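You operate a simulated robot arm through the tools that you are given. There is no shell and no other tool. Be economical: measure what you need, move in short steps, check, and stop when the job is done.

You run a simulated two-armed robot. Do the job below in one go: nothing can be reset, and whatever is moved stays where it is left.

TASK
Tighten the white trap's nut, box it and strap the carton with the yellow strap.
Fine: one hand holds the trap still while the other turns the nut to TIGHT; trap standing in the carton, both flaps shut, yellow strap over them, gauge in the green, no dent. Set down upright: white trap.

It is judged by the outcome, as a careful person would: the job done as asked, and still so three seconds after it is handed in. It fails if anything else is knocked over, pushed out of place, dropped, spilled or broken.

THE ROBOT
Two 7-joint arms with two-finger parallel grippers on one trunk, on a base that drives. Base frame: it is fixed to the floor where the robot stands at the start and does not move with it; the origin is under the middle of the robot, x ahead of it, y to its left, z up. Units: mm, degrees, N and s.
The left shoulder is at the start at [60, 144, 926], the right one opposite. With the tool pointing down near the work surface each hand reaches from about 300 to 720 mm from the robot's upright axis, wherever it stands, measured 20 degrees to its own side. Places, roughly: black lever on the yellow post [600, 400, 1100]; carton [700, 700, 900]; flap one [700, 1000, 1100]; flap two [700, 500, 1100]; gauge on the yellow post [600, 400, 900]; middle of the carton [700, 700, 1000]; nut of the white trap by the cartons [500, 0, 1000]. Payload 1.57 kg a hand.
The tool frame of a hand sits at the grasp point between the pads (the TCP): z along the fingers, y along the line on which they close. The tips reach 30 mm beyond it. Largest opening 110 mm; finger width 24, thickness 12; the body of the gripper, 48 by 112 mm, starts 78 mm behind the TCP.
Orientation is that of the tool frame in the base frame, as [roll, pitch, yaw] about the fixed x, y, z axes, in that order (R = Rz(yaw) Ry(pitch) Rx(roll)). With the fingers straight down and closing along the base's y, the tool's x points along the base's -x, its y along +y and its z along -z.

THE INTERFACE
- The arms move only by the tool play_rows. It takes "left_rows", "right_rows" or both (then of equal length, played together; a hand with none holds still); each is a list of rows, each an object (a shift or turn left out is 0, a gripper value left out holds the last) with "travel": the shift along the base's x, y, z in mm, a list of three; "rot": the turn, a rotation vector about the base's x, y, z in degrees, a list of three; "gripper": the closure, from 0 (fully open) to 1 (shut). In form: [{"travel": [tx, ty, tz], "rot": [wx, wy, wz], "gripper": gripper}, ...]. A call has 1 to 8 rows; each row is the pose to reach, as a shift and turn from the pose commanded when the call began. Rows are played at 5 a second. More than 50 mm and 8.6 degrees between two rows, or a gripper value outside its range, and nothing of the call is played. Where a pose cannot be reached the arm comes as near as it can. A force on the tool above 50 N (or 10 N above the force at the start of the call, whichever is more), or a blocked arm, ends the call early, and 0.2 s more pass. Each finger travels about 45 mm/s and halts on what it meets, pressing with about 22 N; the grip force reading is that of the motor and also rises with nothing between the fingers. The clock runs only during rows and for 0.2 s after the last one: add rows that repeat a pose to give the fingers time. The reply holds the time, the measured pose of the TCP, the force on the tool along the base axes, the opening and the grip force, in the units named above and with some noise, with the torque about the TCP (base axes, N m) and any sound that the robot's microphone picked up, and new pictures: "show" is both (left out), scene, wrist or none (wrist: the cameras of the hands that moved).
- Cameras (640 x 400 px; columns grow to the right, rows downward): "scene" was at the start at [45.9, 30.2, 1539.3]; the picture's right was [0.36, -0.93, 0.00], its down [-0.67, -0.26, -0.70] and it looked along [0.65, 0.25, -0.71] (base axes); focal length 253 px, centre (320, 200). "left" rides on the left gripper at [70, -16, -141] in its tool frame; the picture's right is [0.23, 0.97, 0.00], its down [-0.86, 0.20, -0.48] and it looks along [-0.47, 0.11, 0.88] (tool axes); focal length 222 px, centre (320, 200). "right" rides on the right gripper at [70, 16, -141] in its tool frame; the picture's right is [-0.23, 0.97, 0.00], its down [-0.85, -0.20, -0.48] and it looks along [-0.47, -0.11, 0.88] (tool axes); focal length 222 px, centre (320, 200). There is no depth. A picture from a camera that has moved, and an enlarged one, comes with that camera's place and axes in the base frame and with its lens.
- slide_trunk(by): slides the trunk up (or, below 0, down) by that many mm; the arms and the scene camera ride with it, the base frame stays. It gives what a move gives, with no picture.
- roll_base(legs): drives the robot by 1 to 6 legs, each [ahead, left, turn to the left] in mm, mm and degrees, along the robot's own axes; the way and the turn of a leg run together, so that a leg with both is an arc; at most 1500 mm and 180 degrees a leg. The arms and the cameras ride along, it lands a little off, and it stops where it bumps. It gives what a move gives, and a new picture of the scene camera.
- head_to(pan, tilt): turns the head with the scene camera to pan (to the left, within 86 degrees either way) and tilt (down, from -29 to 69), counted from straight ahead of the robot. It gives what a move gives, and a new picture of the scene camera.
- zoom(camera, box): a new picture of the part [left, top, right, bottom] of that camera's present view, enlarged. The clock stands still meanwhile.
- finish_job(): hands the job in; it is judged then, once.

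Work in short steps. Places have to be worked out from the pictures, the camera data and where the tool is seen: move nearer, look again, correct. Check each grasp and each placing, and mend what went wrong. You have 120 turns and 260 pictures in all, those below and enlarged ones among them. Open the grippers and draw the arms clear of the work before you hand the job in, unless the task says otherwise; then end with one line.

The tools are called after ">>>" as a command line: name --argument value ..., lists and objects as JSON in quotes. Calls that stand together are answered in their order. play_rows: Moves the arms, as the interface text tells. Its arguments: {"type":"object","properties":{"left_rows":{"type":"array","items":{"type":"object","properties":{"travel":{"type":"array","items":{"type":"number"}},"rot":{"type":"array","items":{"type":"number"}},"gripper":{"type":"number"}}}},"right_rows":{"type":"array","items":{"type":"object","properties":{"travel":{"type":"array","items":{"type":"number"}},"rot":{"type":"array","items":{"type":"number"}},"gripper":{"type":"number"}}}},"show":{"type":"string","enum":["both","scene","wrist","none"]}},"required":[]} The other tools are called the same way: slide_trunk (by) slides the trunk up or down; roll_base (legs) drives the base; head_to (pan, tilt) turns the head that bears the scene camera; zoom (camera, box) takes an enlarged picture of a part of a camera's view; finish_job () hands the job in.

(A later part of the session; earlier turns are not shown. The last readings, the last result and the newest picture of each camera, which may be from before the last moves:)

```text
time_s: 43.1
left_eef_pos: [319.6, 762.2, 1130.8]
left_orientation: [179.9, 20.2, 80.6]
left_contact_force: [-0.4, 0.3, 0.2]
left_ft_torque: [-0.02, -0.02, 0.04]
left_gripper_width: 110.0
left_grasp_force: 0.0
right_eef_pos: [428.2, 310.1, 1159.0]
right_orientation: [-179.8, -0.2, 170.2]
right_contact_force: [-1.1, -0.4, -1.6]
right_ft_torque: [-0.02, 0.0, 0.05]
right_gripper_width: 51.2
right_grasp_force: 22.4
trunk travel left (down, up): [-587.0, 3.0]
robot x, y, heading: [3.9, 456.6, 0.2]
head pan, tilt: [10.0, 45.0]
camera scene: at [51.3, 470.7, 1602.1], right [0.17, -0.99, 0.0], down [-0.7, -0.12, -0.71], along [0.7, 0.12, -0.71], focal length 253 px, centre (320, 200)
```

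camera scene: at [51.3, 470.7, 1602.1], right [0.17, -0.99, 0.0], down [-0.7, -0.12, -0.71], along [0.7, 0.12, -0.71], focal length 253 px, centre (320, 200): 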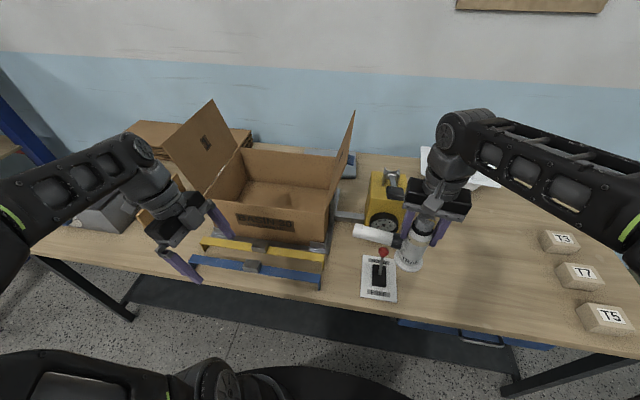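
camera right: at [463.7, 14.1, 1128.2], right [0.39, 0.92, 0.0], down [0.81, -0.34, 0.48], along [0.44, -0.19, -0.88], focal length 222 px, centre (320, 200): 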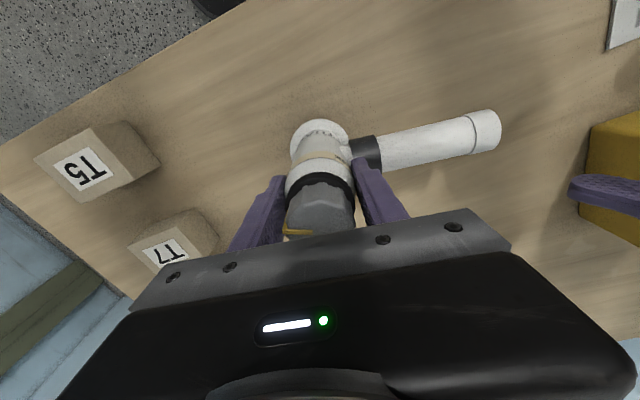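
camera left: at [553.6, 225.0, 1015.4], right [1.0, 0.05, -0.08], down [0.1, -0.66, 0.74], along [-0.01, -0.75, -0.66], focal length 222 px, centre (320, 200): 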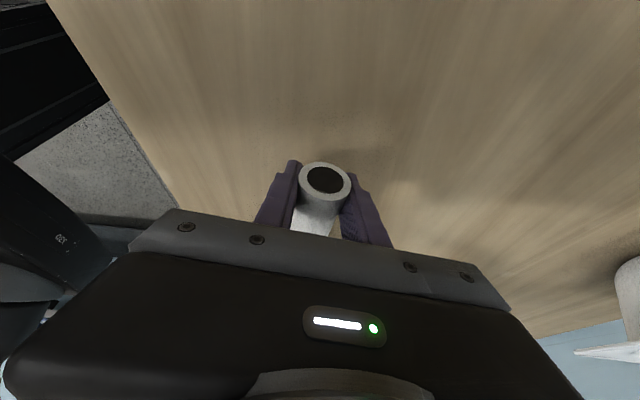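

Carton now in clear view. I zoom for details.

>>> zoom --camera "scene" --box '[150, 90, 410, 300]'

>>> zoom --camera "scene" --box '[310, 140, 430, 240]'

>>> zoom --camera "scene" --box '[180, 210, 350, 300]'

```text
1.90 times, centred on (280, 195) of scene
camera zoom: at [51.3, 470.7, 1602.1], right [0.17, -0.99, 0.0], down [-0.7, -0.12, -0.71], along [0.7, 0.12, -0.71], focal length 482 px, centre (396, 210)
```

zoom: 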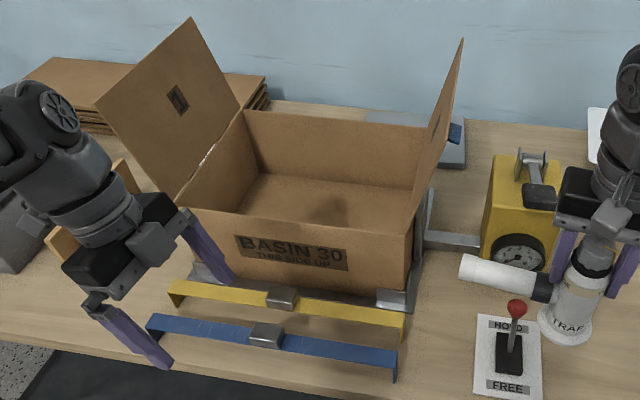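

```text
4.00 times, centred on (370, 190) of scene
camera zoom: at [51.3, 470.7, 1602.1], right [0.17, -0.99, 0.0], down [-0.7, -0.12, -0.71], along [0.7, 0.12, -0.71], focal length 1013 px, centre (120, 240)
```

zoom: 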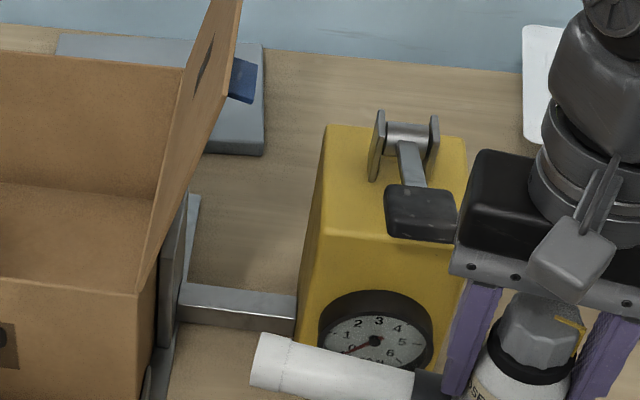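

```text
3.76 times, centred on (265, 255) of scene
camera zoom: at [51.3, 470.7, 1602.1], right [0.17, -0.99, 0.0], down [-0.7, -0.12, -0.71], along [0.7, 0.12, -0.71], focal length 954 px, centre (527, -7)
```

zoom: 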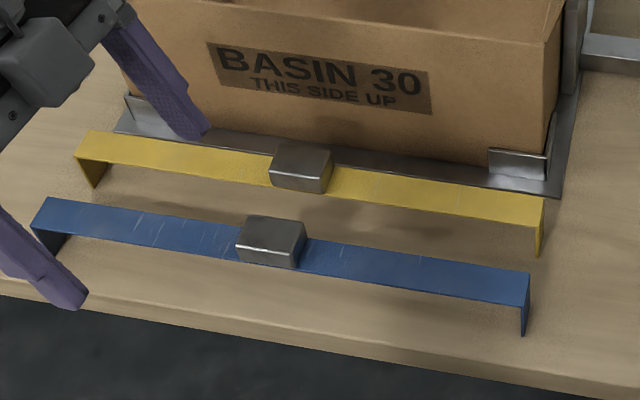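

Carton spans roughly x 580–885, y 545–955, wall top z≈1008; the strap is a stiff yellow bracket in front of it. I drive another 380 mm left so the right arm faces the carton, and look down at the base and table edge.

>>> roll_base --legs '[[0, 375, 0]]'

>>> head_to --pan 0 --tilt 68

```text
time_s: 45.5
left_eef_pos: [318.8, 1138.3, 1130.2]
left_orientation: [179.9, 20.2, 80.9]
left_contact_force: [-0.1, 1.0, -0.4]
left_ft_torque: [-0.01, 0.01, -0.02]
left_gripper_width: 109.8
left_grasp_force: 0.0
right_eef_pos: [429.1, 686.8, 1158.9]
right_orientation: [-179.8, -0.2, 170.4]
right_contact_force: [0.9, -0.2, -1.4]
right_ft_torque: [-0.05, 0.0, -0.04]
right_gripper_width: 51.2
right_grasp_force: 21.9
trunk travel left (down, up): [-587.0, 3.0]
robot x, y, heading: [0.9, 828.5, -0.2]
head pan, tilt: [10.0, 45.0]
camera scene: at [51.0, 844.3, 1602.1], right [0.18, -0.98, 0.0], down [-0.7, -0.13, -0.71], along [0.7, 0.13, -0.71], focal length 253 px, centre (320, 200)
```

scene: 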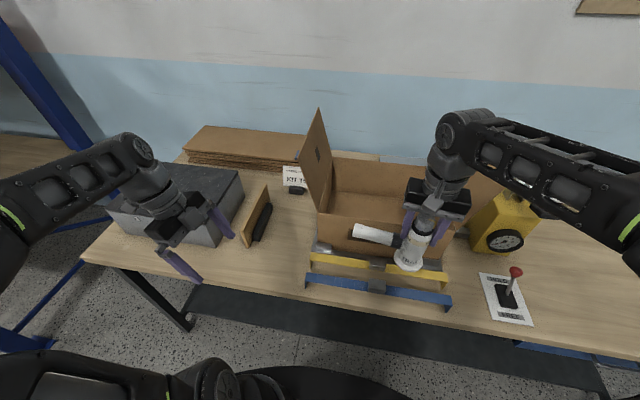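

```text
time_s: 46.3
left_eef_pos: [319.1, 1135.9, 1131.1]
left_orientation: [179.9, 20.1, 81.0]
left_contact_force: [-0.8, 0.1, 0.4]
left_ft_torque: [0.04, 0.01, 0.01]
left_gripper_width: 110.1
left_grasp_force: 0.1
right_eef_pos: [429.4, 685.1, 1158.1]
right_orientation: [-179.8, -0.2, 170.5]
right_contact_force: [-0.1, 0.6, -1.6]
right_ft_torque: [-0.06, 0.0, -0.01]
right_gripper_width: 51.4
right_grasp_force: 22.0
trunk travel left (down, up): [-587.0, 3.0]
robot x, y, heading: [3.7, 826.6, 0.2]
head pan, tilt: [0.0, 68.0]
camera scene: at [27.9, 829.1, 1574.1], right [0.0, -1.0, 0.0], down [-0.93, 0.0, -0.38], along [0.38, 0.0, -0.93], focal length 253 px, centre (320, 200)
```

scene: 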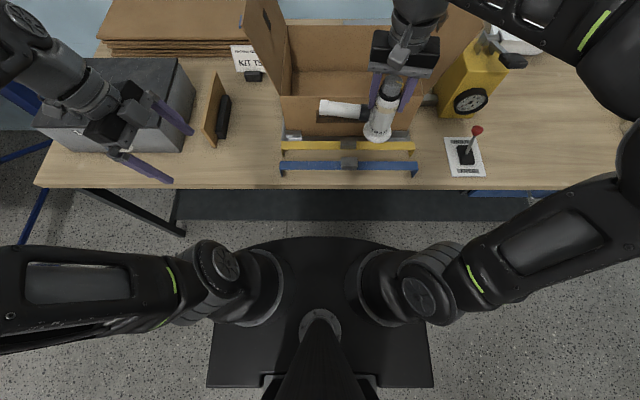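

There seems to be about 90 mm of room ahead of the base before the under-shelf. I drive 80 mm ahead.

>>> roll_base --legs '[[80, 0, 0]]'

```text
time_s: 47.4
left_eef_pos: [402.5, 1135.2, 1130.8]
left_orientation: [-180.0, 20.1, 80.8]
left_contact_force: [1.1, 0.4, 0.4]
left_ft_torque: [-0.04, 0.0, -0.02]
left_gripper_width: 110.0
left_grasp_force: 0.2
right_eef_pos: [510.5, 683.6, 1159.0]
right_orientation: [-179.9, -0.2, 170.4]
right_contact_force: [0.7, -0.3, -2.6]
right_ft_torque: [-0.03, 0.08, 0.02]
right_gripper_width: 51.4
right_grasp_force: 22.1
trunk travel left (down, up): [-587.0, 3.0]
robot x, y, heading: [79.9, 828.7, 0.2]
head pan, tilt: [0.0, 68.0]
camera scene: at [111.0, 829.1, 1574.0], right [0.0, -1.0, 0.0], down [-0.93, 0.0, -0.37], along [0.37, 0.0, -0.93], focal length 253 px, centre (320, 200)
```

scene: 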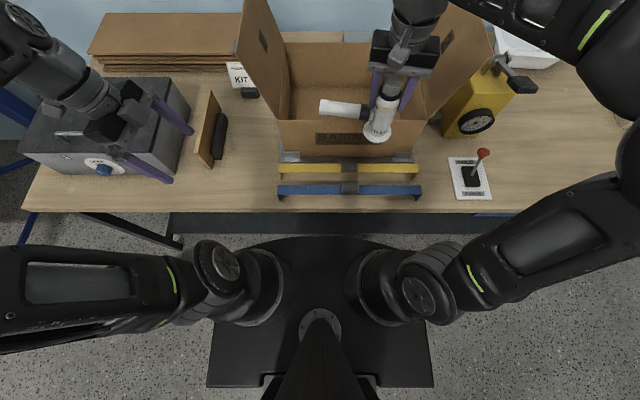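

No bump. I try another 60 mm ahead.

>>> roll_base --legs '[[60, 0, 0]]'

```text
time_s: 48.4
left_eef_pos: [462.9, 1136.7, 1129.3]
left_orientation: [-180.0, 20.2, 80.8]
left_contact_force: [0.6, 0.0, -0.5]
left_ft_torque: [0.01, 0.06, -0.05]
left_gripper_width: 110.0
left_grasp_force: 0.0
right_eef_pos: [570.3, 684.1, 1160.0]
right_orientation: [-179.9, -0.3, 170.2]
right_contact_force: [0.9, -0.7, -1.9]
right_ft_torque: [0.01, 0.06, 0.01]
right_gripper_width: 51.4
right_grasp_force: 22.0
trunk travel left (down, up): [-587.0, 3.0]
robot x, y, heading: [140.2, 828.0, -0.1]
head pan, tilt: [0.0, 68.0]
camera scene: at [170.7, 829.1, 1574.0], right [0.0, -1.0, 0.0], down [-0.93, 0.0, -0.37], along [0.37, 0.0, -0.93], focal length 253 px, centre (320, 200)
```

scene: 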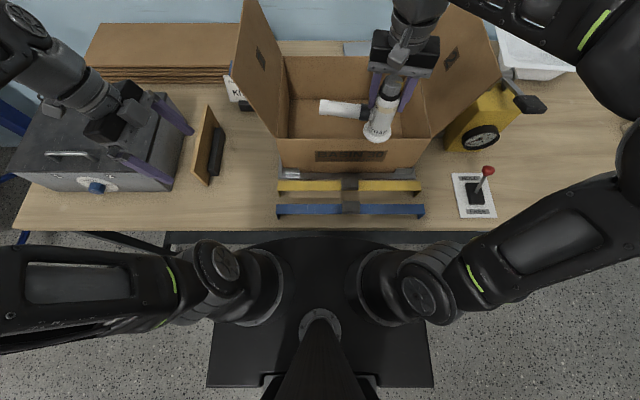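

Still free. Another 50 mm ahead carries the trap over the carton interior.

>>> roll_base --legs '[[50, 0, 0]]'

>>> head_to --pan -12 --tilt 55

>>> zoom --camera "right" --box '[0, 0, 640, 400]'

```text
time_s: 49.5
left_eef_pos: [494.6, 1136.0, 1131.6]
left_orientation: [179.8, 20.1, 80.8]
left_contact_force: [0.3, 0.6, -0.5]
left_ft_torque: [0.02, -0.05, 0.01]
left_gripper_width: 110.0
left_grasp_force: 0.0
right_eef_pos: [604.0, 684.5, 1159.1]
right_orientation: [-179.8, -0.3, 170.3]
right_contact_force: [-0.4, 0.7, -0.6]
right_ft_torque: [-0.02, -0.03, 0.03]
right_gripper_width: 51.1
right_grasp_force: 21.7
trunk travel left (down, up): [-587.0, 3.0]
robot x, y, heading: [177.7, 830.5, -0.1]
head pan, tilt: [0.0, 68.0]
stopped in leg 1: the robot was blocked; the commanded pose is now the measured one
camera scene: at [201.7, 829.1, 1574.1], right [0.0, -1.0, 0.0], down [-0.93, 0.0, -0.38], along [0.38, 0.0, -0.93], focal length 253 px, centre (320, 200)
```

scene: 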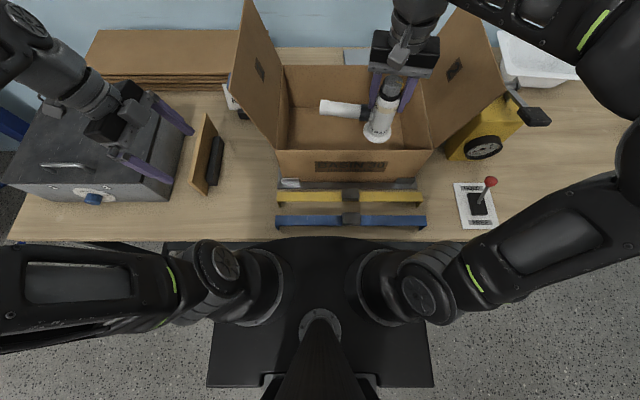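

```text
time_s: 50.2
left_eef_pos: [496.3, 1135.2, 1130.8]
left_orientation: [179.9, 20.2, 80.7]
left_contact_force: [0.8, 0.1, 0.2]
left_ft_torque: [0.01, 0.0, 0.02]
left_gripper_width: 109.9
left_grasp_force: 0.1
right_eef_pos: [605.0, 683.7, 1158.6]
right_orientation: [-179.7, -0.3, 170.4]
right_contact_force: [-0.2, -0.6, -1.6]
right_ft_torque: [-0.03, -0.01, 0.03]
right_gripper_width: 51.2
right_grasp_force: 22.5
trunk travel left (down, up): [-587.0, 3.0]
robot x, y, heading: [177.5, 827.8, -0.1]
head pan, tilt: [-12.0, 55.0]
camera scene: at [218.0, 814.2, 1588.7], right [-0.21, -0.98, 0.0], down [-0.8, 0.17, -0.57], along [0.56, -0.12, -0.82], focal length 253 px, centre (320, 200)
```

scene: 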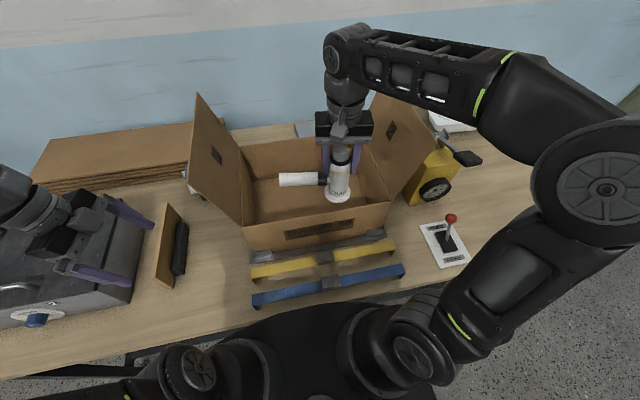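

```text
1.00 times, centred on (320, 200) of right
camera zoom: at [539.9, 711.5, 1299.5], right [0.39, 0.92, 0.0], down [0.81, -0.34, 0.47], along [0.44, -0.19, -0.88], focal length 222 px, centre (320, 200)
```

zoom: 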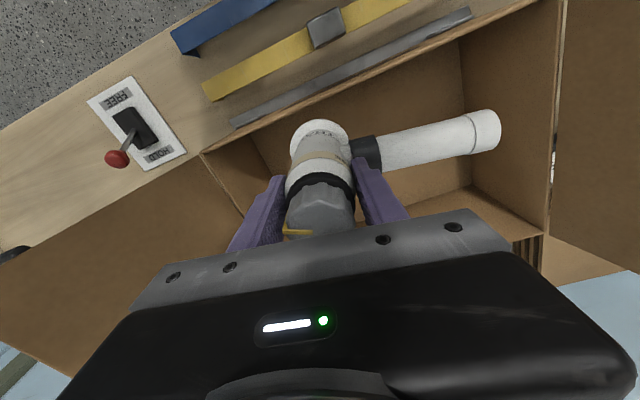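

Blocked at x≈178, good enough. Front wall is at x≈563 with top z≈1015; I move the trap further in over the carton, then will lower.

>>> play_rows --right_rows '[{"travel": [15, 4, 0]}, {"travel": [30, 8, -2]}, {"travel": [45, 12, -5]}, {"travel": [60, 16, -10]}, {"travel": [75, 20, -15]}]' --show "both"

```text
time_s: 51.4
left_eef_pos: [496.7, 1136.3, 1129.3]
left_orientation: [-180.0, 20.1, 80.8]
left_contact_force: [1.2, 0.3, -0.4]
left_ft_torque: [0.0, 0.01, 0.03]
left_gripper_width: 110.0
left_grasp_force: 0.0
right_eef_pos: [680.8, 705.4, 1143.7]
right_orientation: [-179.8, -0.3, 170.3]
right_contact_force: [0.1, 0.3, -2.0]
right_ft_torque: [-0.01, 0.0, 0.02]
right_gripper_width: 51.3
right_grasp_force: 22.0
trunk travel left (down, up): [-587.0, 3.0]
robot x, y, heading: [176.1, 827.3, 0.3]
head pan, tilt: [-12.0, 55.0]
camera scene: at [219.1, 814.4, 1588.7], right [-0.21, -0.98, 0.0], down [-0.8, 0.17, -0.57], along [0.56, -0.12, -0.82], focal length 253 px, centre (320, 200)
camera right: at [616.1, 732.5, 1284.9], right [0.39, 0.92, 0.0], down [0.81, -0.34, 0.47], along [0.44, -0.19, -0.88], focal length 222 px, centre (320, 200)
```

scene: 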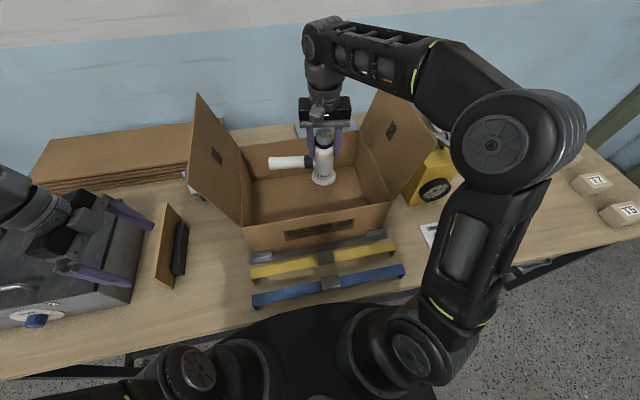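
right: 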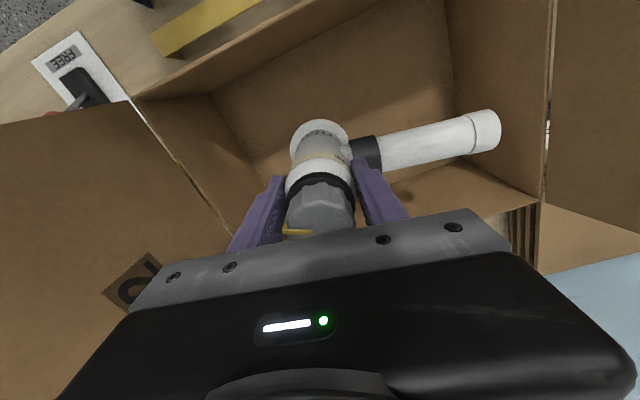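

Well inside the carton. I lower by 155 mm gently.

>>> play_rows --right_rows '[{"travel": [5, 5, -25]}, {"travel": [10, 8, -50]}, {"travel": [15, 8, -75]}, {"travel": [15, 8, -100]}, {"travel": [15, 8, -120]}, {"travel": [15, 8, -140]}, {"travel": [15, 8, -152]}, {"travel": [15, 8, -160]}]' --show "both"

```text
time_s: 53.2
left_eef_pos: [496.8, 1136.0, 1129.6]
left_orientation: [179.9, 20.2, 80.9]
left_contact_force: [0.0, 0.7, -0.1]
left_ft_torque: [-0.02, -0.01, 0.01]
left_gripper_width: 110.1
left_grasp_force: 0.0
right_eef_pos: [695.2, 713.2, 982.4]
right_orientation: [-179.8, -0.3, 170.3]
right_contact_force: [-0.9, -1.1, -2.5]
right_ft_torque: [-0.01, 0.02, 0.01]
right_gripper_width: 51.5
right_grasp_force: 22.1
trunk travel left (down, up): [-587.0, 3.0]
robot x, y, heading: [182.5, 829.3, -0.2]
head pan, tilt: [-12.0, 55.0]
camera scene: at [218.5, 814.2, 1588.7], right [-0.21, -0.98, 0.0], down [-0.8, 0.17, -0.57], along [0.56, -0.12, -0.82], focal length 253 px, centre (320, 200)
camera right: at [629.6, 740.2, 1124.5], right [0.39, 0.92, 0.0], down [0.81, -0.34, 0.47], along [0.44, -0.19, -0.88], focal length 222 px, centre (320, 200)
```

scene: 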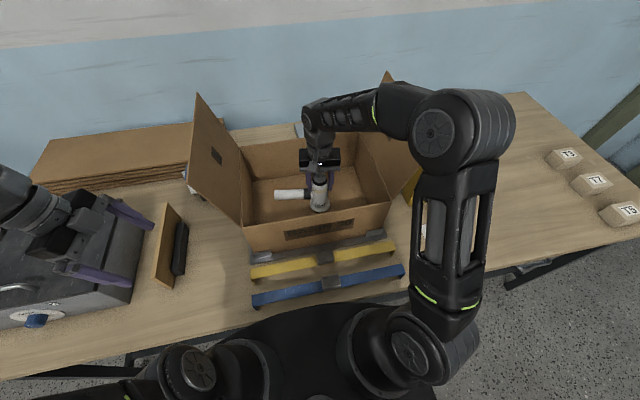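
right: 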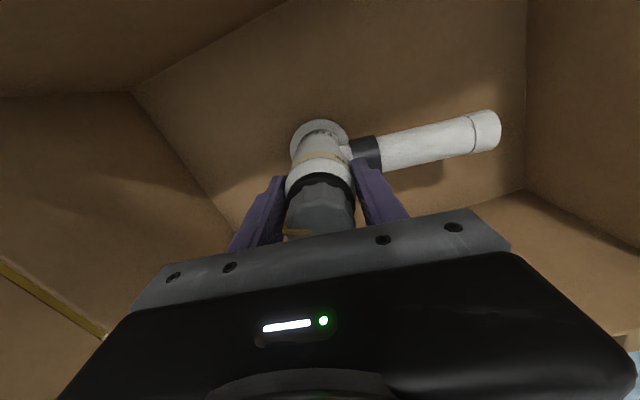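

Not touching yet at z 982. I lower in 2–3 mm steps until the force changes.

>>> play_rows --right_rows '[{"travel": [0, 0, -2]}, {"travel": [0, 0, -4]}, {"travel": [0, 0, -6]}, {"travel": [0, 0, -8]}, {"travel": [0, 0, -8]}]' --show "none"

```text
time_s: 54.4
left_eef_pos: [496.4, 1135.8, 1130.4]
left_orientation: [179.8, 20.2, 80.8]
left_contact_force: [-0.4, -0.5, 0.1]
left_ft_torque: [-0.01, -0.02, -0.01]
left_gripper_width: 110.1
left_grasp_force: 0.1
right_eef_pos: [696.4, 712.1, 975.4]
right_orientation: [-179.8, -0.3, 170.4]
right_contact_force: [-0.1, -1.1, -1.6]
right_ft_torque: [-0.02, 0.0, -0.03]
right_gripper_width: 51.1
right_grasp_force: 21.7
trunk travel left (down, up): [-587.0, 3.0]
robot x, y, heading: [171.7, 827.4, -0.2]
head pan, tilt: [-12.0, 55.0]
```

>>> play_rows --right_rows '[{"travel": [0, 0, -2]}, {"travel": [0, 0, -3]}, {"travel": [0, 0, -4]}, {"travel": [0, 0, -4]}]' --show "none"

```text
time_s: 55.4
left_eef_pos: [495.2, 1134.6, 1130.9]
left_orientation: [179.9, 20.1, 80.7]
left_contact_force: [0.8, 0.4, 0.0]
left_ft_torque: [-0.01, 0.01, 0.0]
left_gripper_width: 109.9
left_grasp_force: 0.0
right_eef_pos: [695.0, 711.2, 973.2]
right_orientation: [-179.9, -0.2, 170.4]
right_contact_force: [0.3, -3.7, 18.8]
right_ft_torque: [-0.12, 0.01, -0.04]
right_gripper_width: 51.3
right_grasp_force: 22.4
trunk travel left (down, up): [-587.0, 3.0]
robot x, y, heading: [181.6, 827.5, 0.0]
head pan, tilt: [-12.0, 55.0]
```

Contact (19 N up). I ease 2 mm and open, then rise straight up.

>>> play_rows --right_rows '[{"travel": [0, 0, 2]}, {"travel": [0, 0, 2], "gripper": 0}, {"travel": [0, 0, 2], "gripper": 0}, {"travel": [0, 0, 2], "gripper": 0}, {"travel": [0, 0, 2], "gripper": 0}, {"travel": [0, 0, 2], "gripper": 0}]' --show "wrist"

>>> play_rows --right_rows '[{"travel": [0, 0, 20]}, {"travel": [0, 0, 45]}, {"travel": [0, 0, 70]}, {"travel": [0, 0, 100]}, {"travel": [0, 0, 130]}, {"travel": [-10, 0, 155]}, {"travel": [-50, 0, 170]}, {"travel": [-95, 0, 175]}]' --show "both"

```text
time_s: 56.8
left_eef_pos: [496.8, 1135.3, 1130.2]
left_orientation: [179.9, 20.2, 80.8]
left_contact_force: [0.1, -0.6, 0.3]
left_ft_torque: [0.02, 0.01, 0.0]
left_gripper_width: 110.0
left_grasp_force: 0.1
right_eef_pos: [695.0, 712.3, 973.5]
right_orientation: [-179.8, -0.3, 170.3]
right_contact_force: [0.2, -0.3, 0.8]
right_ft_torque: [-0.02, -0.01, -0.02]
right_gripper_width: 110.0
right_grasp_force: 0.0
trunk travel left (down, up): [-587.0, 3.0]
robot x, y, heading: [182.3, 828.6, 0.0]
head pan, tilt: [-12.0, 55.0]
camera right: at [629.7, 739.4, 1114.9], right [0.39, 0.92, 0.0], down [0.81, -0.34, 0.47], along [0.44, -0.19, -0.88], focal length 222 px, centre (320, 200)
```

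right: 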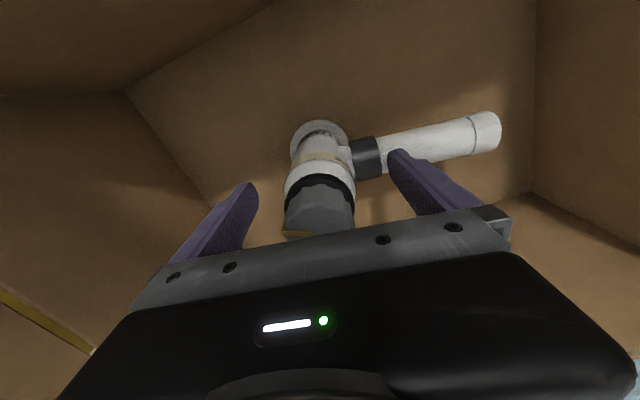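

```text
time_s: 58.6
left_eef_pos: [495.4, 1137.3, 1130.9]
left_orientation: [179.9, 20.0, 80.6]
left_contact_force: [-0.2, 1.0, 0.1]
left_ft_torque: [0.0, 0.01, -0.01]
left_gripper_width: 109.9
left_grasp_force: 0.1
right_eef_pos: [597.3, 711.5, 1149.4]
right_orientation: [-179.9, -0.2, 170.3]
right_contact_force: [-0.7, 0.1, 0.3]
right_ft_torque: [-0.02, -0.02, 0.04]
right_gripper_width: 109.9
right_grasp_force: 0.1
trunk travel left (down, up): [-587.0, 3.0]
robot x, y, heading: [177.5, 827.9, 0.0]
head pan, tilt: [-12.0, 55.0]
camera scene: at [216.7, 813.9, 1588.8], right [-0.21, -0.98, 0.0], down [-0.8, 0.17, -0.57], along [0.56, -0.12, -0.82], focal length 253 px, centre (320, 200)
camera right: at [532.7, 738.2, 1290.5], right [0.39, 0.92, 0.0], down [0.81, -0.34, 0.48], along [0.44, -0.19, -0.88], focal length 222 px, centre (320, 200)
```

scene: 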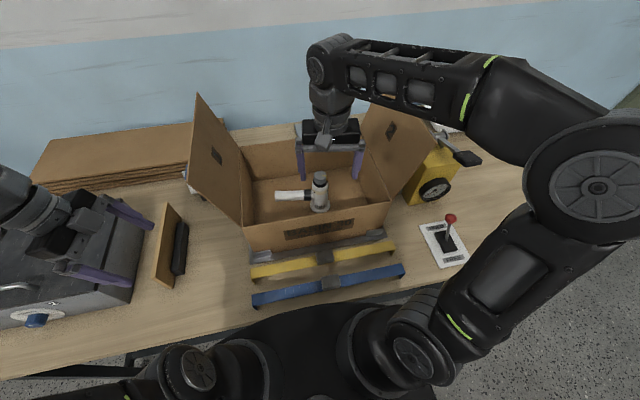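
right: 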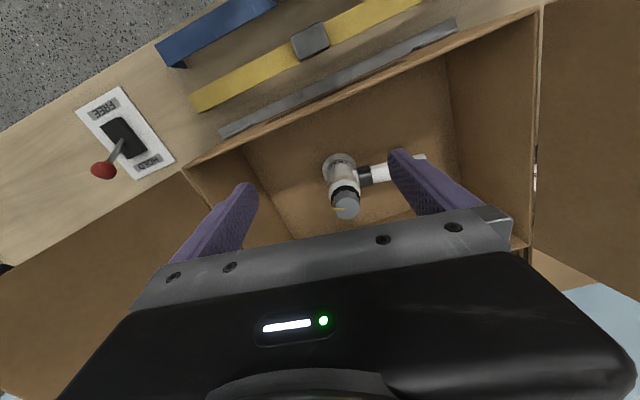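

Trap stands upright in the carton. Now flap one (left, leaning outward). I close the left gripper and bring it outside flap one's upper edge.

>>> play_rows --left_rows '[{"travel": [20, 0, 5], "gripper": 1}, {"travel": [40, 0, 10], "gripper": 1}, {"travel": [60, 0, 15], "gripper": 1}, {"travel": [80, 0, 20], "gripper": 1}, {"travel": [100, 0, 20], "gripper": 1}, {"travel": [115, 0, 20], "gripper": 1}]' --right_rows '[{"travel": [-20, 0, 0]}, {"travel": [-40, 0, 0]}, {"travel": [-60, 0, 0]}, {"travel": [-80, 0, 0]}, {"travel": [-100, 0, 0]}, {"travel": [-120, 0, 0]}]' --show "none"

>>> head_to --pan 8 --tilt 45

```text
time_s: 60.0
left_eef_pos: [608.3, 1126.3, 1132.3]
left_orientation: [179.6, 19.9, 80.8]
left_contact_force: [-0.8, -0.3, 0.4]
left_ft_torque: [0.02, 0.02, 0.0]
left_gripper_width: 0.0
left_grasp_force: 7.6
left hand out of reach, approached as far as the arm can: row 2, 3, 4, 5, 6
right_eef_pos: [480.6, 711.3, 1148.5]
right_orientation: [-179.9, -0.4, 170.3]
right_contact_force: [0.3, -0.5, 0.1]
right_ft_torque: [0.06, -0.02, 0.03]
right_gripper_width: 109.9
right_grasp_force: 0.0
trunk travel left (down, up): [-587.0, 3.0]
robot x, y, heading: [176.1, 828.2, 0.4]
head pan, tilt: [-12.0, 55.0]
```

```text
time_s: 60.9
left_eef_pos: [607.0, 1127.1, 1131.3]
left_orientation: [179.7, 20.0, 80.8]
left_contact_force: [-0.2, 0.1, -0.7]
left_ft_torque: [-0.01, 0.01, 0.01]
left_gripper_width: 0.0
left_grasp_force: 21.2
right_eef_pos: [481.0, 712.8, 1149.1]
right_orientation: [-179.8, -0.2, 170.3]
right_contact_force: [0.0, 0.3, 0.4]
right_ft_torque: [0.02, 0.0, 0.02]
right_gripper_width: 110.2
right_grasp_force: 0.1
trunk travel left (down, up): [-587.0, 3.0]
robot x, y, heading: [178.3, 825.2, -0.0]
head pan, tilt: [8.0, 45.0]
camera scene: at [228.3, 840.1, 1602.1], right [0.14, -0.99, 0.0], down [-0.7, -0.1, -0.71], along [0.7, 0.1, -0.71], focal length 253 px, centre (320, 200)
```

scene: 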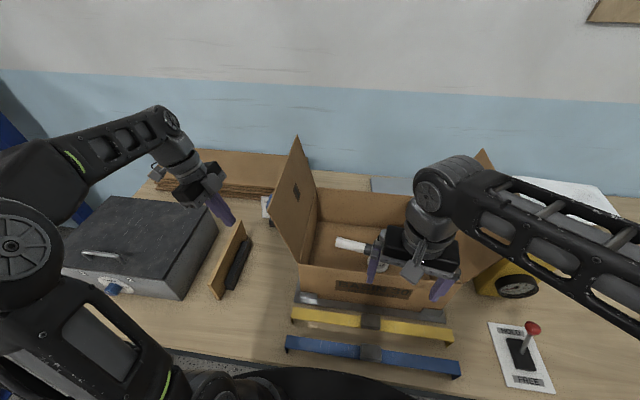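

Flap one is nearly vertical (edge at y≈995, z≈1235). I push it inward with the left fingers.

>>> play_rows --left_rows '[{"travel": [0, -40, 0]}, {"travel": [0, -80, 0]}, {"travel": [0, -110, 0]}, {"travel": [0, -140, 0]}, {"travel": [0, -170, 0]}, {"travel": [0, -200, 0]}, {"travel": [0, -230, 0]}]' --show "scene"

```text
time_s: 62.5
left_eef_pos: [607.1, 897.3, 1133.0]
left_orientation: [-180.0, 20.2, 80.8]
left_contact_force: [-0.3, -0.6, 1.1]
left_ft_torque: [-0.03, 0.05, 0.0]
left_gripper_width: 0.0
left_grasp_force: 21.1
right_eef_pos: [481.5, 712.5, 1148.2]
right_orientation: [-179.8, -0.4, 170.2]
right_contact_force: [0.2, -0.2, 0.3]
right_ft_torque: [0.02, 0.02, 0.01]
right_gripper_width: 110.1
right_grasp_force: 0.0
trunk travel left (down, up): [-587.0, 3.0]
robot x, y, heading: [171.1, 830.8, -0.1]
head pan, tilt: [8.0, 45.0]
camera scene: at [228.7, 840.0, 1602.1], right [0.14, -0.99, 0.0], down [-0.7, -0.1, -0.71], along [0.7, 0.1, -0.71], focal length 253 px, centre (320, 200)
```

scene: 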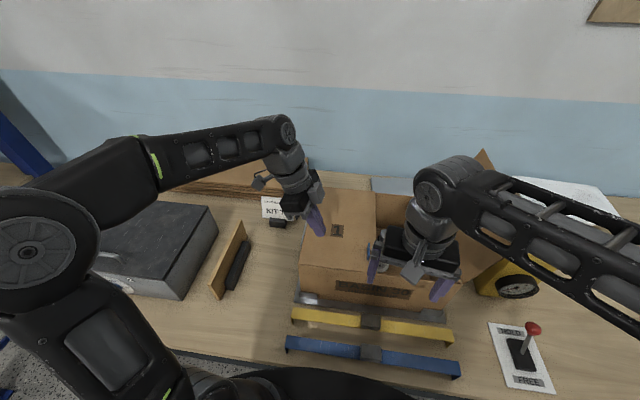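

Flap one appears to have dropped shut. I zoom to check.

>>> zoom --camera "scene" --box '[250, 140, 550, 320]'

>>> zoom --camera "right" --box '[0, 0, 640, 400]'

>>> zoom --camera "left" --box '[0, 0, 640, 400]'

```text
2.13 times, centred on (400, 230) of scene
camera zoom: at [228.7, 840.0, 1602.1], right [0.14, -0.99, 0.0], down [-0.7, -0.1, -0.71], along [0.7, 0.1, -0.71], focal length 540 px, centre (149, 136)
```

zoom: 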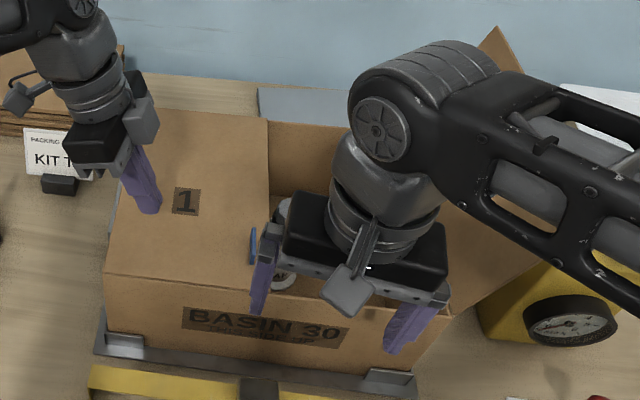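

```text
1.00 times, centred on (320, 200) of right
camera zoom: at [416.1, 740.0, 1289.7], right [0.39, 0.92, 0.0], down [0.81, -0.34, 0.47], along [0.44, -0.19, -0.88], focal length 222 px, centre (320, 200)
```

zoom: 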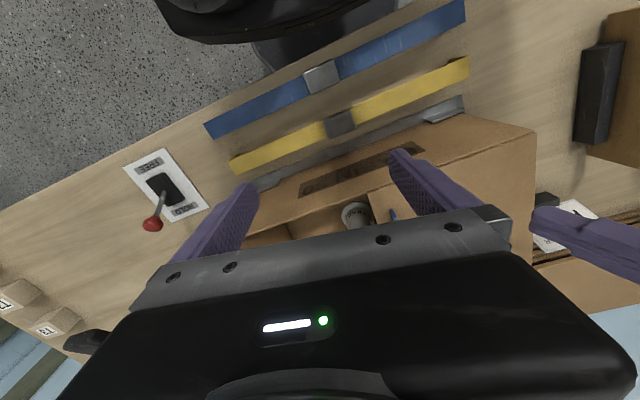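

```text
1.00 times, centred on (320, 200) of left
camera zoom: at [610.1, 1012.3, 1241.9], right [1.0, 0.06, -0.08], down [0.1, -0.66, 0.74], along [-0.01, -0.75, -0.66], focal length 222 px, centre (320, 200)
```

zoom: 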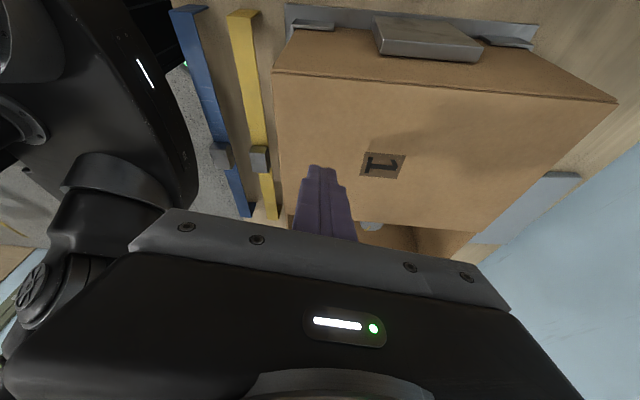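

Flap one is shut; a fixed stop is at the carton's left and the jaw at its right. For flap two I back off slightly and move 170 mm right so the right arm can get outside it.

>>> roll_base --legs '[[-12, 0, 0], [0, -170, 0]]'

>>> play_rows --right_rows '[{"travel": [0, -12, 0], "rot": [0, 0, -8.5], "gripper": 1}, {"travel": [0, -25, 0], "rot": [0, 0, -17], "gripper": 1}, {"travel": [0, -38, 0], "rot": [0, 0, -25.5], "gripper": 1}, {"travel": [0, -52, 0], "rot": [0, 0, -34], "gripper": 1}, {"travel": [0, -66, 0], "rot": [0, 0, -42.5], "gripper": 1}, {"travel": [0, -80, 0], "rot": [0, 0, -51], "gripper": 1}, {"travel": [0, -95, 0], "rot": [0, 0, -59.5], "gripper": 1}, {"travel": [0, -110, 0], "rot": [0, 0, -68], "gripper": 1}]' --show "both"

```text
time_s: 64.2
left_eef_pos: [595.4, 732.5, 1134.4]
left_orientation: [179.9, 20.1, 80.9]
left_contact_force: [0.3, -0.1, 0.8]
left_ft_torque: [0.04, 0.03, 0.02]
left_gripper_width: 0.0
left_grasp_force: 21.4
right_eef_pos: [469.1, 547.1, 1148.2]
right_orientation: [-179.9, -0.2, 170.4]
right_contact_force: [0.6, -0.3, -0.1]
right_ft_torque: [0.07, 0.03, 0.01]
right_gripper_width: 109.9
right_grasp_force: 0.1
trunk travel left (down, up): [-587.0, 3.0]
robot x, y, heading: [164.5, 662.8, 0.2]
head pan, tilt: [8.0, 45.0]
camera scene: at [216.5, 673.9, 1602.2], right [0.14, -0.99, 0.0], down [-0.7, -0.1, -0.71], along [0.7, 0.1, -0.71], focal length 253 px, centre (320, 200)
```

scene: 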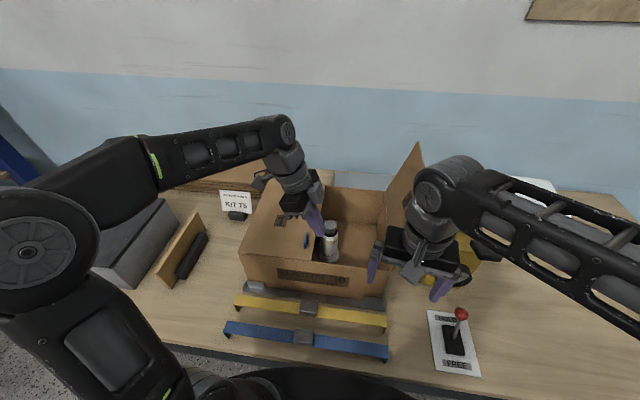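

```text
time_s: 66.0
left_eef_pos: [595.0, 733.8, 1134.4]
left_orientation: [179.9, 20.2, 80.8]
left_contact_force: [-0.5, -0.6, 0.1]
left_ft_torque: [0.0, -0.02, -0.03]
left_gripper_width: 0.1
left_grasp_force: 21.5
right_eef_pos: [470.2, 438.9, 1148.3]
right_orientation: [-179.8, -0.3, 102.3]
right_contact_force: [-0.2, 0.9, 0.2]
right_ft_torque: [0.01, 0.0, 0.03]
right_gripper_width: 0.2
right_grasp_force: 21.9
trunk travel left (down, up): [-587.0, 3.0]
robot x, y, heading: [169.3, 663.4, 0.2]
head pan, tilt: [8.0, 45.0]
camera scene: at [216.4, 675.4, 1602.1], right [0.14, -0.99, 0.0], down [-0.7, -0.1, -0.71], along [0.7, 0.1, -0.71], focal length 253 px, centre (320, 200)
camera right: at [471.4, 509.1, 1291.0], right [1.0, -0.02, 0.0], down [-0.01, -0.88, 0.47], along [-0.01, -0.47, -0.88], focal length 222 px, centre (320, 200)
```

scene: 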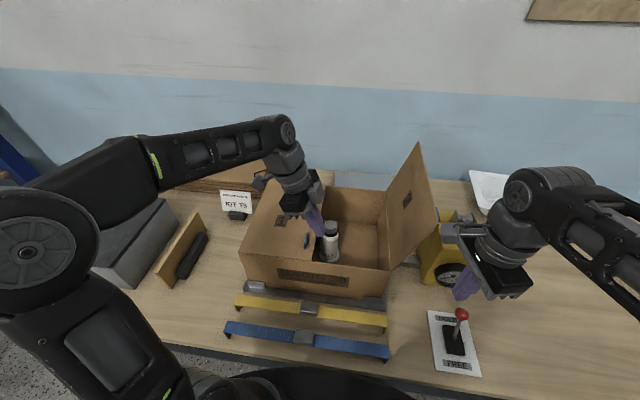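
right: 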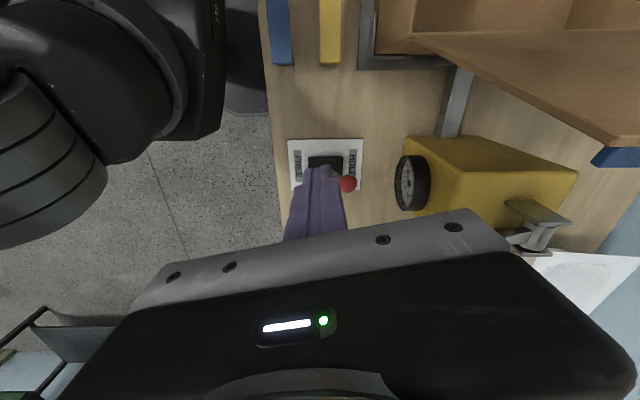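

Post top is z≈1032 and its lever handle near (580,352,1130); the right hand at y≈440 stays clear. I withdraw the left hand from over the carton and move the right hand alongside flap two.

>>> play_rows --left_rows '[{"travel": [-25, 20, 0]}, {"travel": [-50, 40, 0]}, {"travel": [-75, 60, 0]}, {"travel": [-100, 80, 0]}, {"travel": [-125, 100, 0]}, {"travel": [-140, 110, 0]}]' --right_rows '[{"travel": [20, 0, 0]}, {"travel": [40, 0, 0]}, {"travel": [60, 0, 0]}, {"travel": [80, 0, -2]}, {"travel": [100, 0, -4]}, {"travel": [120, 0, -6]}]' --show "both"

```text
time_s: 67.5
left_eef_pos: [456.5, 843.2, 1133.3]
left_orientation: [179.9, 20.2, 80.9]
left_contact_force: [0.3, 0.0, -0.6]
left_ft_torque: [-0.01, 0.0, 0.04]
left_gripper_width: 0.2
left_grasp_force: 21.7
right_eef_pos: [591.8, 436.9, 1142.1]
right_orientation: [-179.8, -0.2, 102.2]
right_contact_force: [0.7, -0.5, -0.4]
right_ft_torque: [-0.02, 0.02, 0.01]
right_gripper_width: 0.0
right_grasp_force: 21.7
trunk travel left (down, up): [-587.0, 3.0]
robot x, y, heading: [167.0, 664.4, -0.0]
head pan, tilt: [8.0, 45.0]
camera scene: at [217.2, 675.6, 1602.1], right [0.14, -0.99, 0.0], down [-0.7, -0.1, -0.71], along [0.7, 0.1, -0.71], focal length 253 px, centre (320, 200)
camera right: at [593.7, 507.4, 1283.1], right [1.0, -0.01, 0.0], down [-0.01, -0.88, 0.47], along [-0.01, -0.47, -0.88], focal length 222 px, centre (320, 200)
camera left: at [458.9, 958.4, 1241.9], right [1.0, 0.06, -0.08], down [0.09, -0.66, 0.74], along [-0.01, -0.75, -0.66], focal length 222 px, centre (320, 200)
```

scene: 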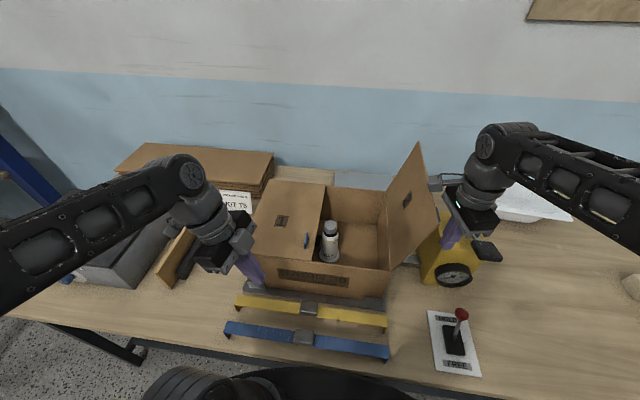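
right: 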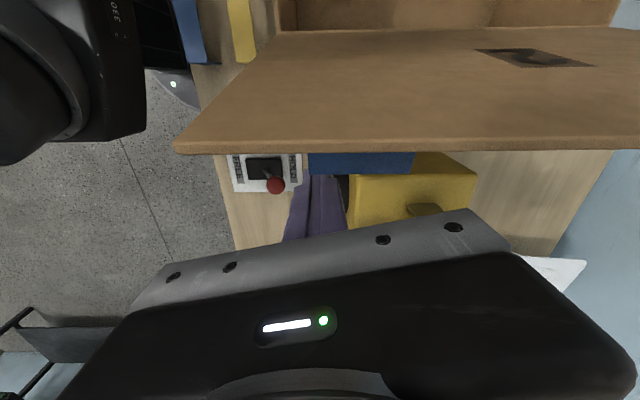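
left: 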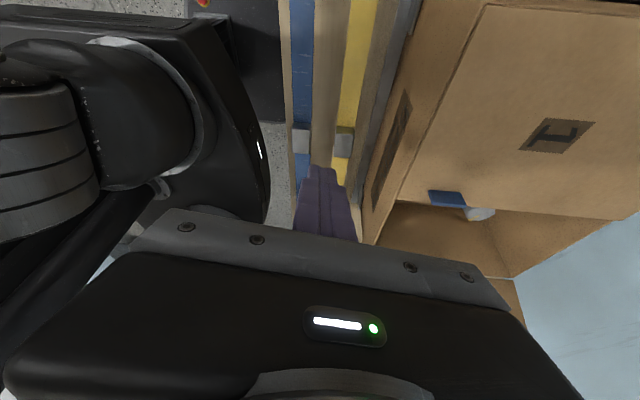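

The hand is outside flap two. I push it inward.

>>> play_rows --right_rows '[{"travel": [-5, 20, 0]}, {"travel": [-5, 40, 0]}, {"travel": [-5, 60, 0]}, {"travel": [-5, 80, 0]}, {"travel": [-5, 105, 0]}, {"travel": [-5, 130, 0]}, {"travel": [-5, 155, 0]}]' --show "both"

```text
time_s: 69.0
left_eef_pos: [455.8, 844.3, 1133.4]
left_orientation: [179.9, 20.1, 80.8]
left_contact_force: [0.2, 0.2, 0.0]
left_ft_torque: [0.01, -0.02, 0.0]
left_gripper_width: 0.1
left_grasp_force: 20.8
right_eef_pos: [584.6, 594.5, 1143.0]
right_orientation: [-179.9, -0.4, 102.3]
right_contact_force: [0.2, 0.1, 0.6]
right_ft_torque: [0.0, 0.0, -0.01]
right_gripper_width: 0.0
right_grasp_force: 21.0
trunk travel left (down, up): [-587.0, 3.0]
robot x, y, heading: [165.7, 662.9, 0.1]
head pan, tilt: [8.0, 45.0]
camera scene: at [216.8, 676.3, 1602.1], right [0.14, -0.99, 0.0], down [-0.7, -0.1, -0.71], along [0.7, 0.1, -0.71], focal length 253 px, centre (320, 200)
camera right: at [586.8, 665.2, 1284.3], right [1.0, -0.01, 0.0], down [-0.01, -0.88, 0.48], along [-0.01, -0.48, -0.88], focal length 222 px, centre (320, 200)
```

scene: 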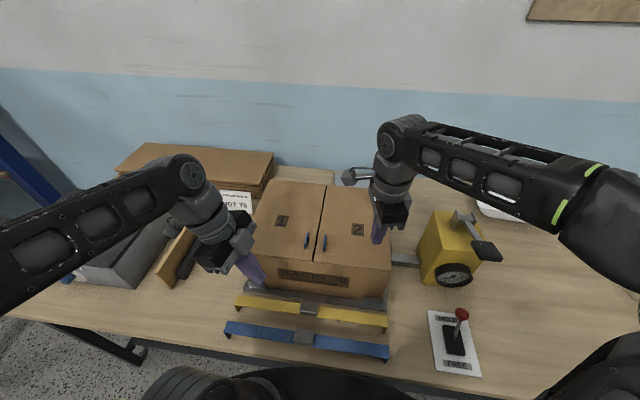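
right: 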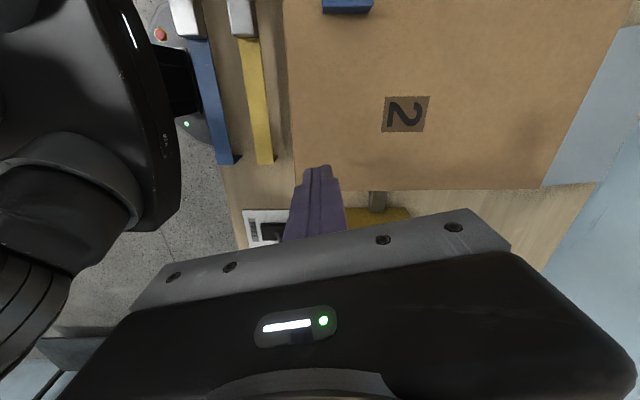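

Both flaps are down. I zoom to check whether they lie fully shut with the trap beneath, and read the gauge.

>>> zoom --camera "scene" --box '[230, 170, 410, 300]'

>>> zoom --camera "scene" --box '[420, 250, 484, 290]'

>>> zoom --camera "scene" --box '[380, 190, 510, 380]'

```text
3.08 times, centred on (320, 235) of scene
camera zoom: at [216.8, 676.3, 1602.1], right [0.14, -0.99, 0.0], down [-0.7, -0.1, -0.71], along [0.7, 0.1, -0.71], focal length 780 px, centre (320, 92)
```

zoom: 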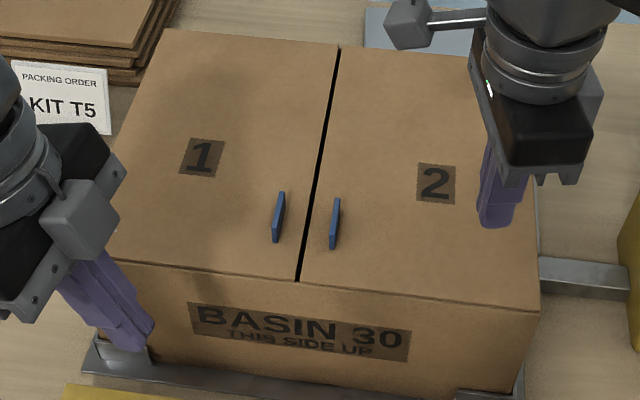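

```text
10.00 times, centred on (452, 270) of scene
camera zoom: at [216.8, 676.3, 1602.1], right [0.14, -0.99, 0.0], down [-0.7, -0.1, -0.71], along [0.7, 0.1, -0.71], focal length 2533 px, centre (-1000, -500)
```

zoom: 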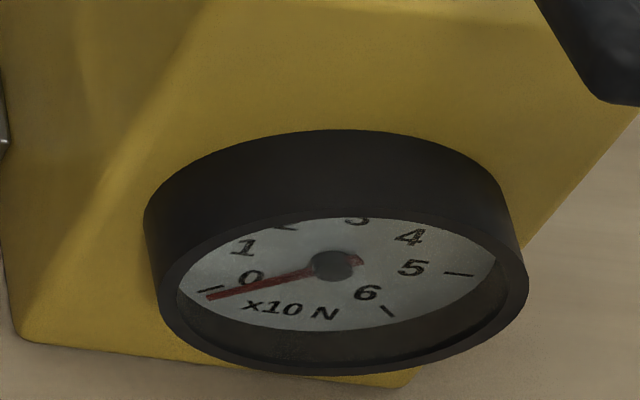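

```text
2.11 times, centred on (445, 285) of scene
camera zoom: at [216.8, 676.3, 1602.1], right [0.14, -0.99, 0.0], down [-0.7, -0.1, -0.71], along [0.7, 0.1, -0.71], focal length 533 px, centre (57, 21)
```

zoom: 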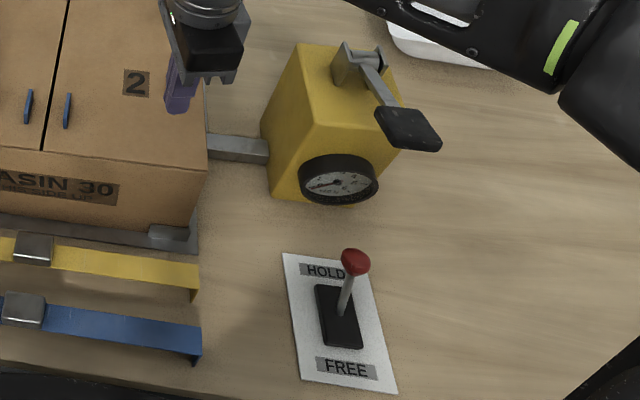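

Flaps are flat and shut; gauge at 0 (x10 N). I retract the right hand and drive 180 mm right to work at the post, then look at jaw, gauge and lever.

>>> play_rows --right_rows '[{"travel": [-30, 0, 0]}, {"travel": [-60, 0, 0]}, {"travel": [-90, 0, 0]}, {"travel": [-120, 0, 0]}, {"travel": [-150, 0, 0]}]' --show "none"

>>> roll_base --legs '[[0, -180, 0]]'

>>> head_to --pan 0 --tilt 40

>>> zoom --camera "scene" --box '[240, 130, 440, 290]'

```text
time_s: 70.2
left_eef_pos: [454.8, 843.2, 1134.7]
left_orientation: [179.9, 20.1, 80.8]
left_contact_force: [-0.2, 0.4, 0.0]
left_ft_torque: [-0.05, -0.04, 0.0]
left_gripper_width: 0.0
left_grasp_force: 21.3
right_eef_pos: [433.8, 594.5, 1142.7]
right_orientation: [180.0, -0.3, 102.2]
right_contact_force: [-0.8, 0.4, 0.7]
right_ft_torque: [0.01, -0.06, 0.0]
right_gripper_width: 0.0
right_grasp_force: 21.2
trunk travel left (down, up): [-587.0, 3.0]
robot x, y, heading: [166.4, 661.4, 0.2]
head pan, tilt: [8.0, 45.0]
```

```text
time_s: 71.8
left_eef_pos: [456.7, 659.8, 1134.5]
left_orientation: [179.9, 20.0, 80.6]
left_contact_force: [0.7, -0.7, 0.3]
left_ft_torque: [0.02, 0.04, 0.01]
left_gripper_width: 0.0
left_grasp_force: 21.6
right_eef_pos: [434.8, 410.3, 1141.1]
right_orientation: [-179.8, -0.2, 102.3]
right_contact_force: [-0.2, -0.3, -0.6]
right_ft_torque: [0.02, 0.06, -0.01]
right_gripper_width: 0.2
right_grasp_force: 21.7
trunk travel left (down, up): [-587.0, 3.0]
robot x, y, heading: [167.0, 484.3, 0.3]
head pan, tilt: [8.0, 45.0]
camera scene: at [216.6, 491.7, 1602.2], right [0.14, -0.99, 0.0], down [-0.7, -0.1, -0.71], along [0.7, 0.1, -0.71], focal length 253 px, centre (320, 200)
```

scene: 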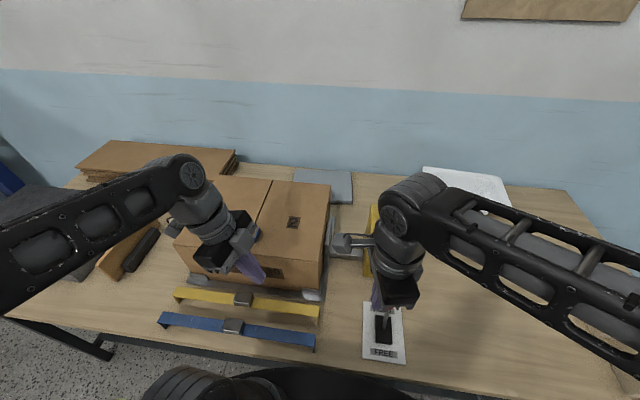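

```text
time_s: 72.5
left_eef_pos: [456.1, 661.1, 1133.3]
left_orientation: [179.9, 20.3, 80.7]
left_contact_force: [-0.4, -0.2, 0.1]
left_ft_torque: [-0.01, 0.01, -0.03]
left_gripper_width: 0.0
left_grasp_force: 21.8
right_eef_pos: [433.4, 412.1, 1144.8]
right_orientation: [-179.8, -0.4, 102.2]
right_contact_force: [-1.0, -0.8, -0.1]
right_ft_torque: [-0.02, 0.0, 0.01]
right_gripper_width: 0.0
right_grasp_force: 21.5
trunk travel left (down, up): [-587.0, 3.0]
robot x, y, heading: [165.7, 482.5, -0.4]
head pan, tilt: [0.0, 40.0]
camera scene: at [221.1, 482.5, 1609.4], right [0.0, -1.0, 0.0], down [-0.64, 0.0, -0.77], along [0.77, 0.0, -0.64], focal length 253 px, centre (320, 200)
```

scene: 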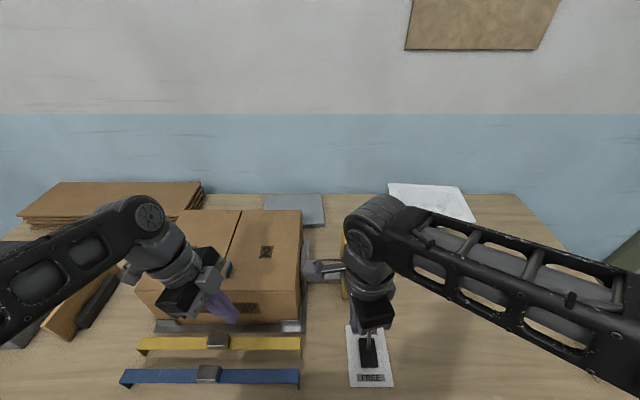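

```text
2.50 times, centred on (340, 210) of scene
camera zoom: at [221.1, 482.5, 1609.4], right [0.0, -1.0, 0.0], down [-0.64, 0.0, -0.77], along [0.77, 0.0, -0.64], focal length 633 px, centre (270, 175)
```

zoom: 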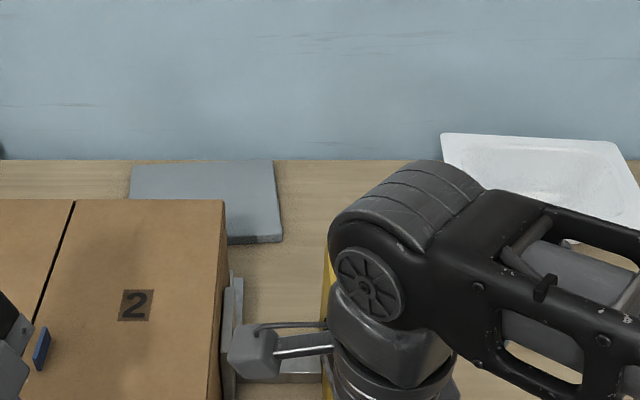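

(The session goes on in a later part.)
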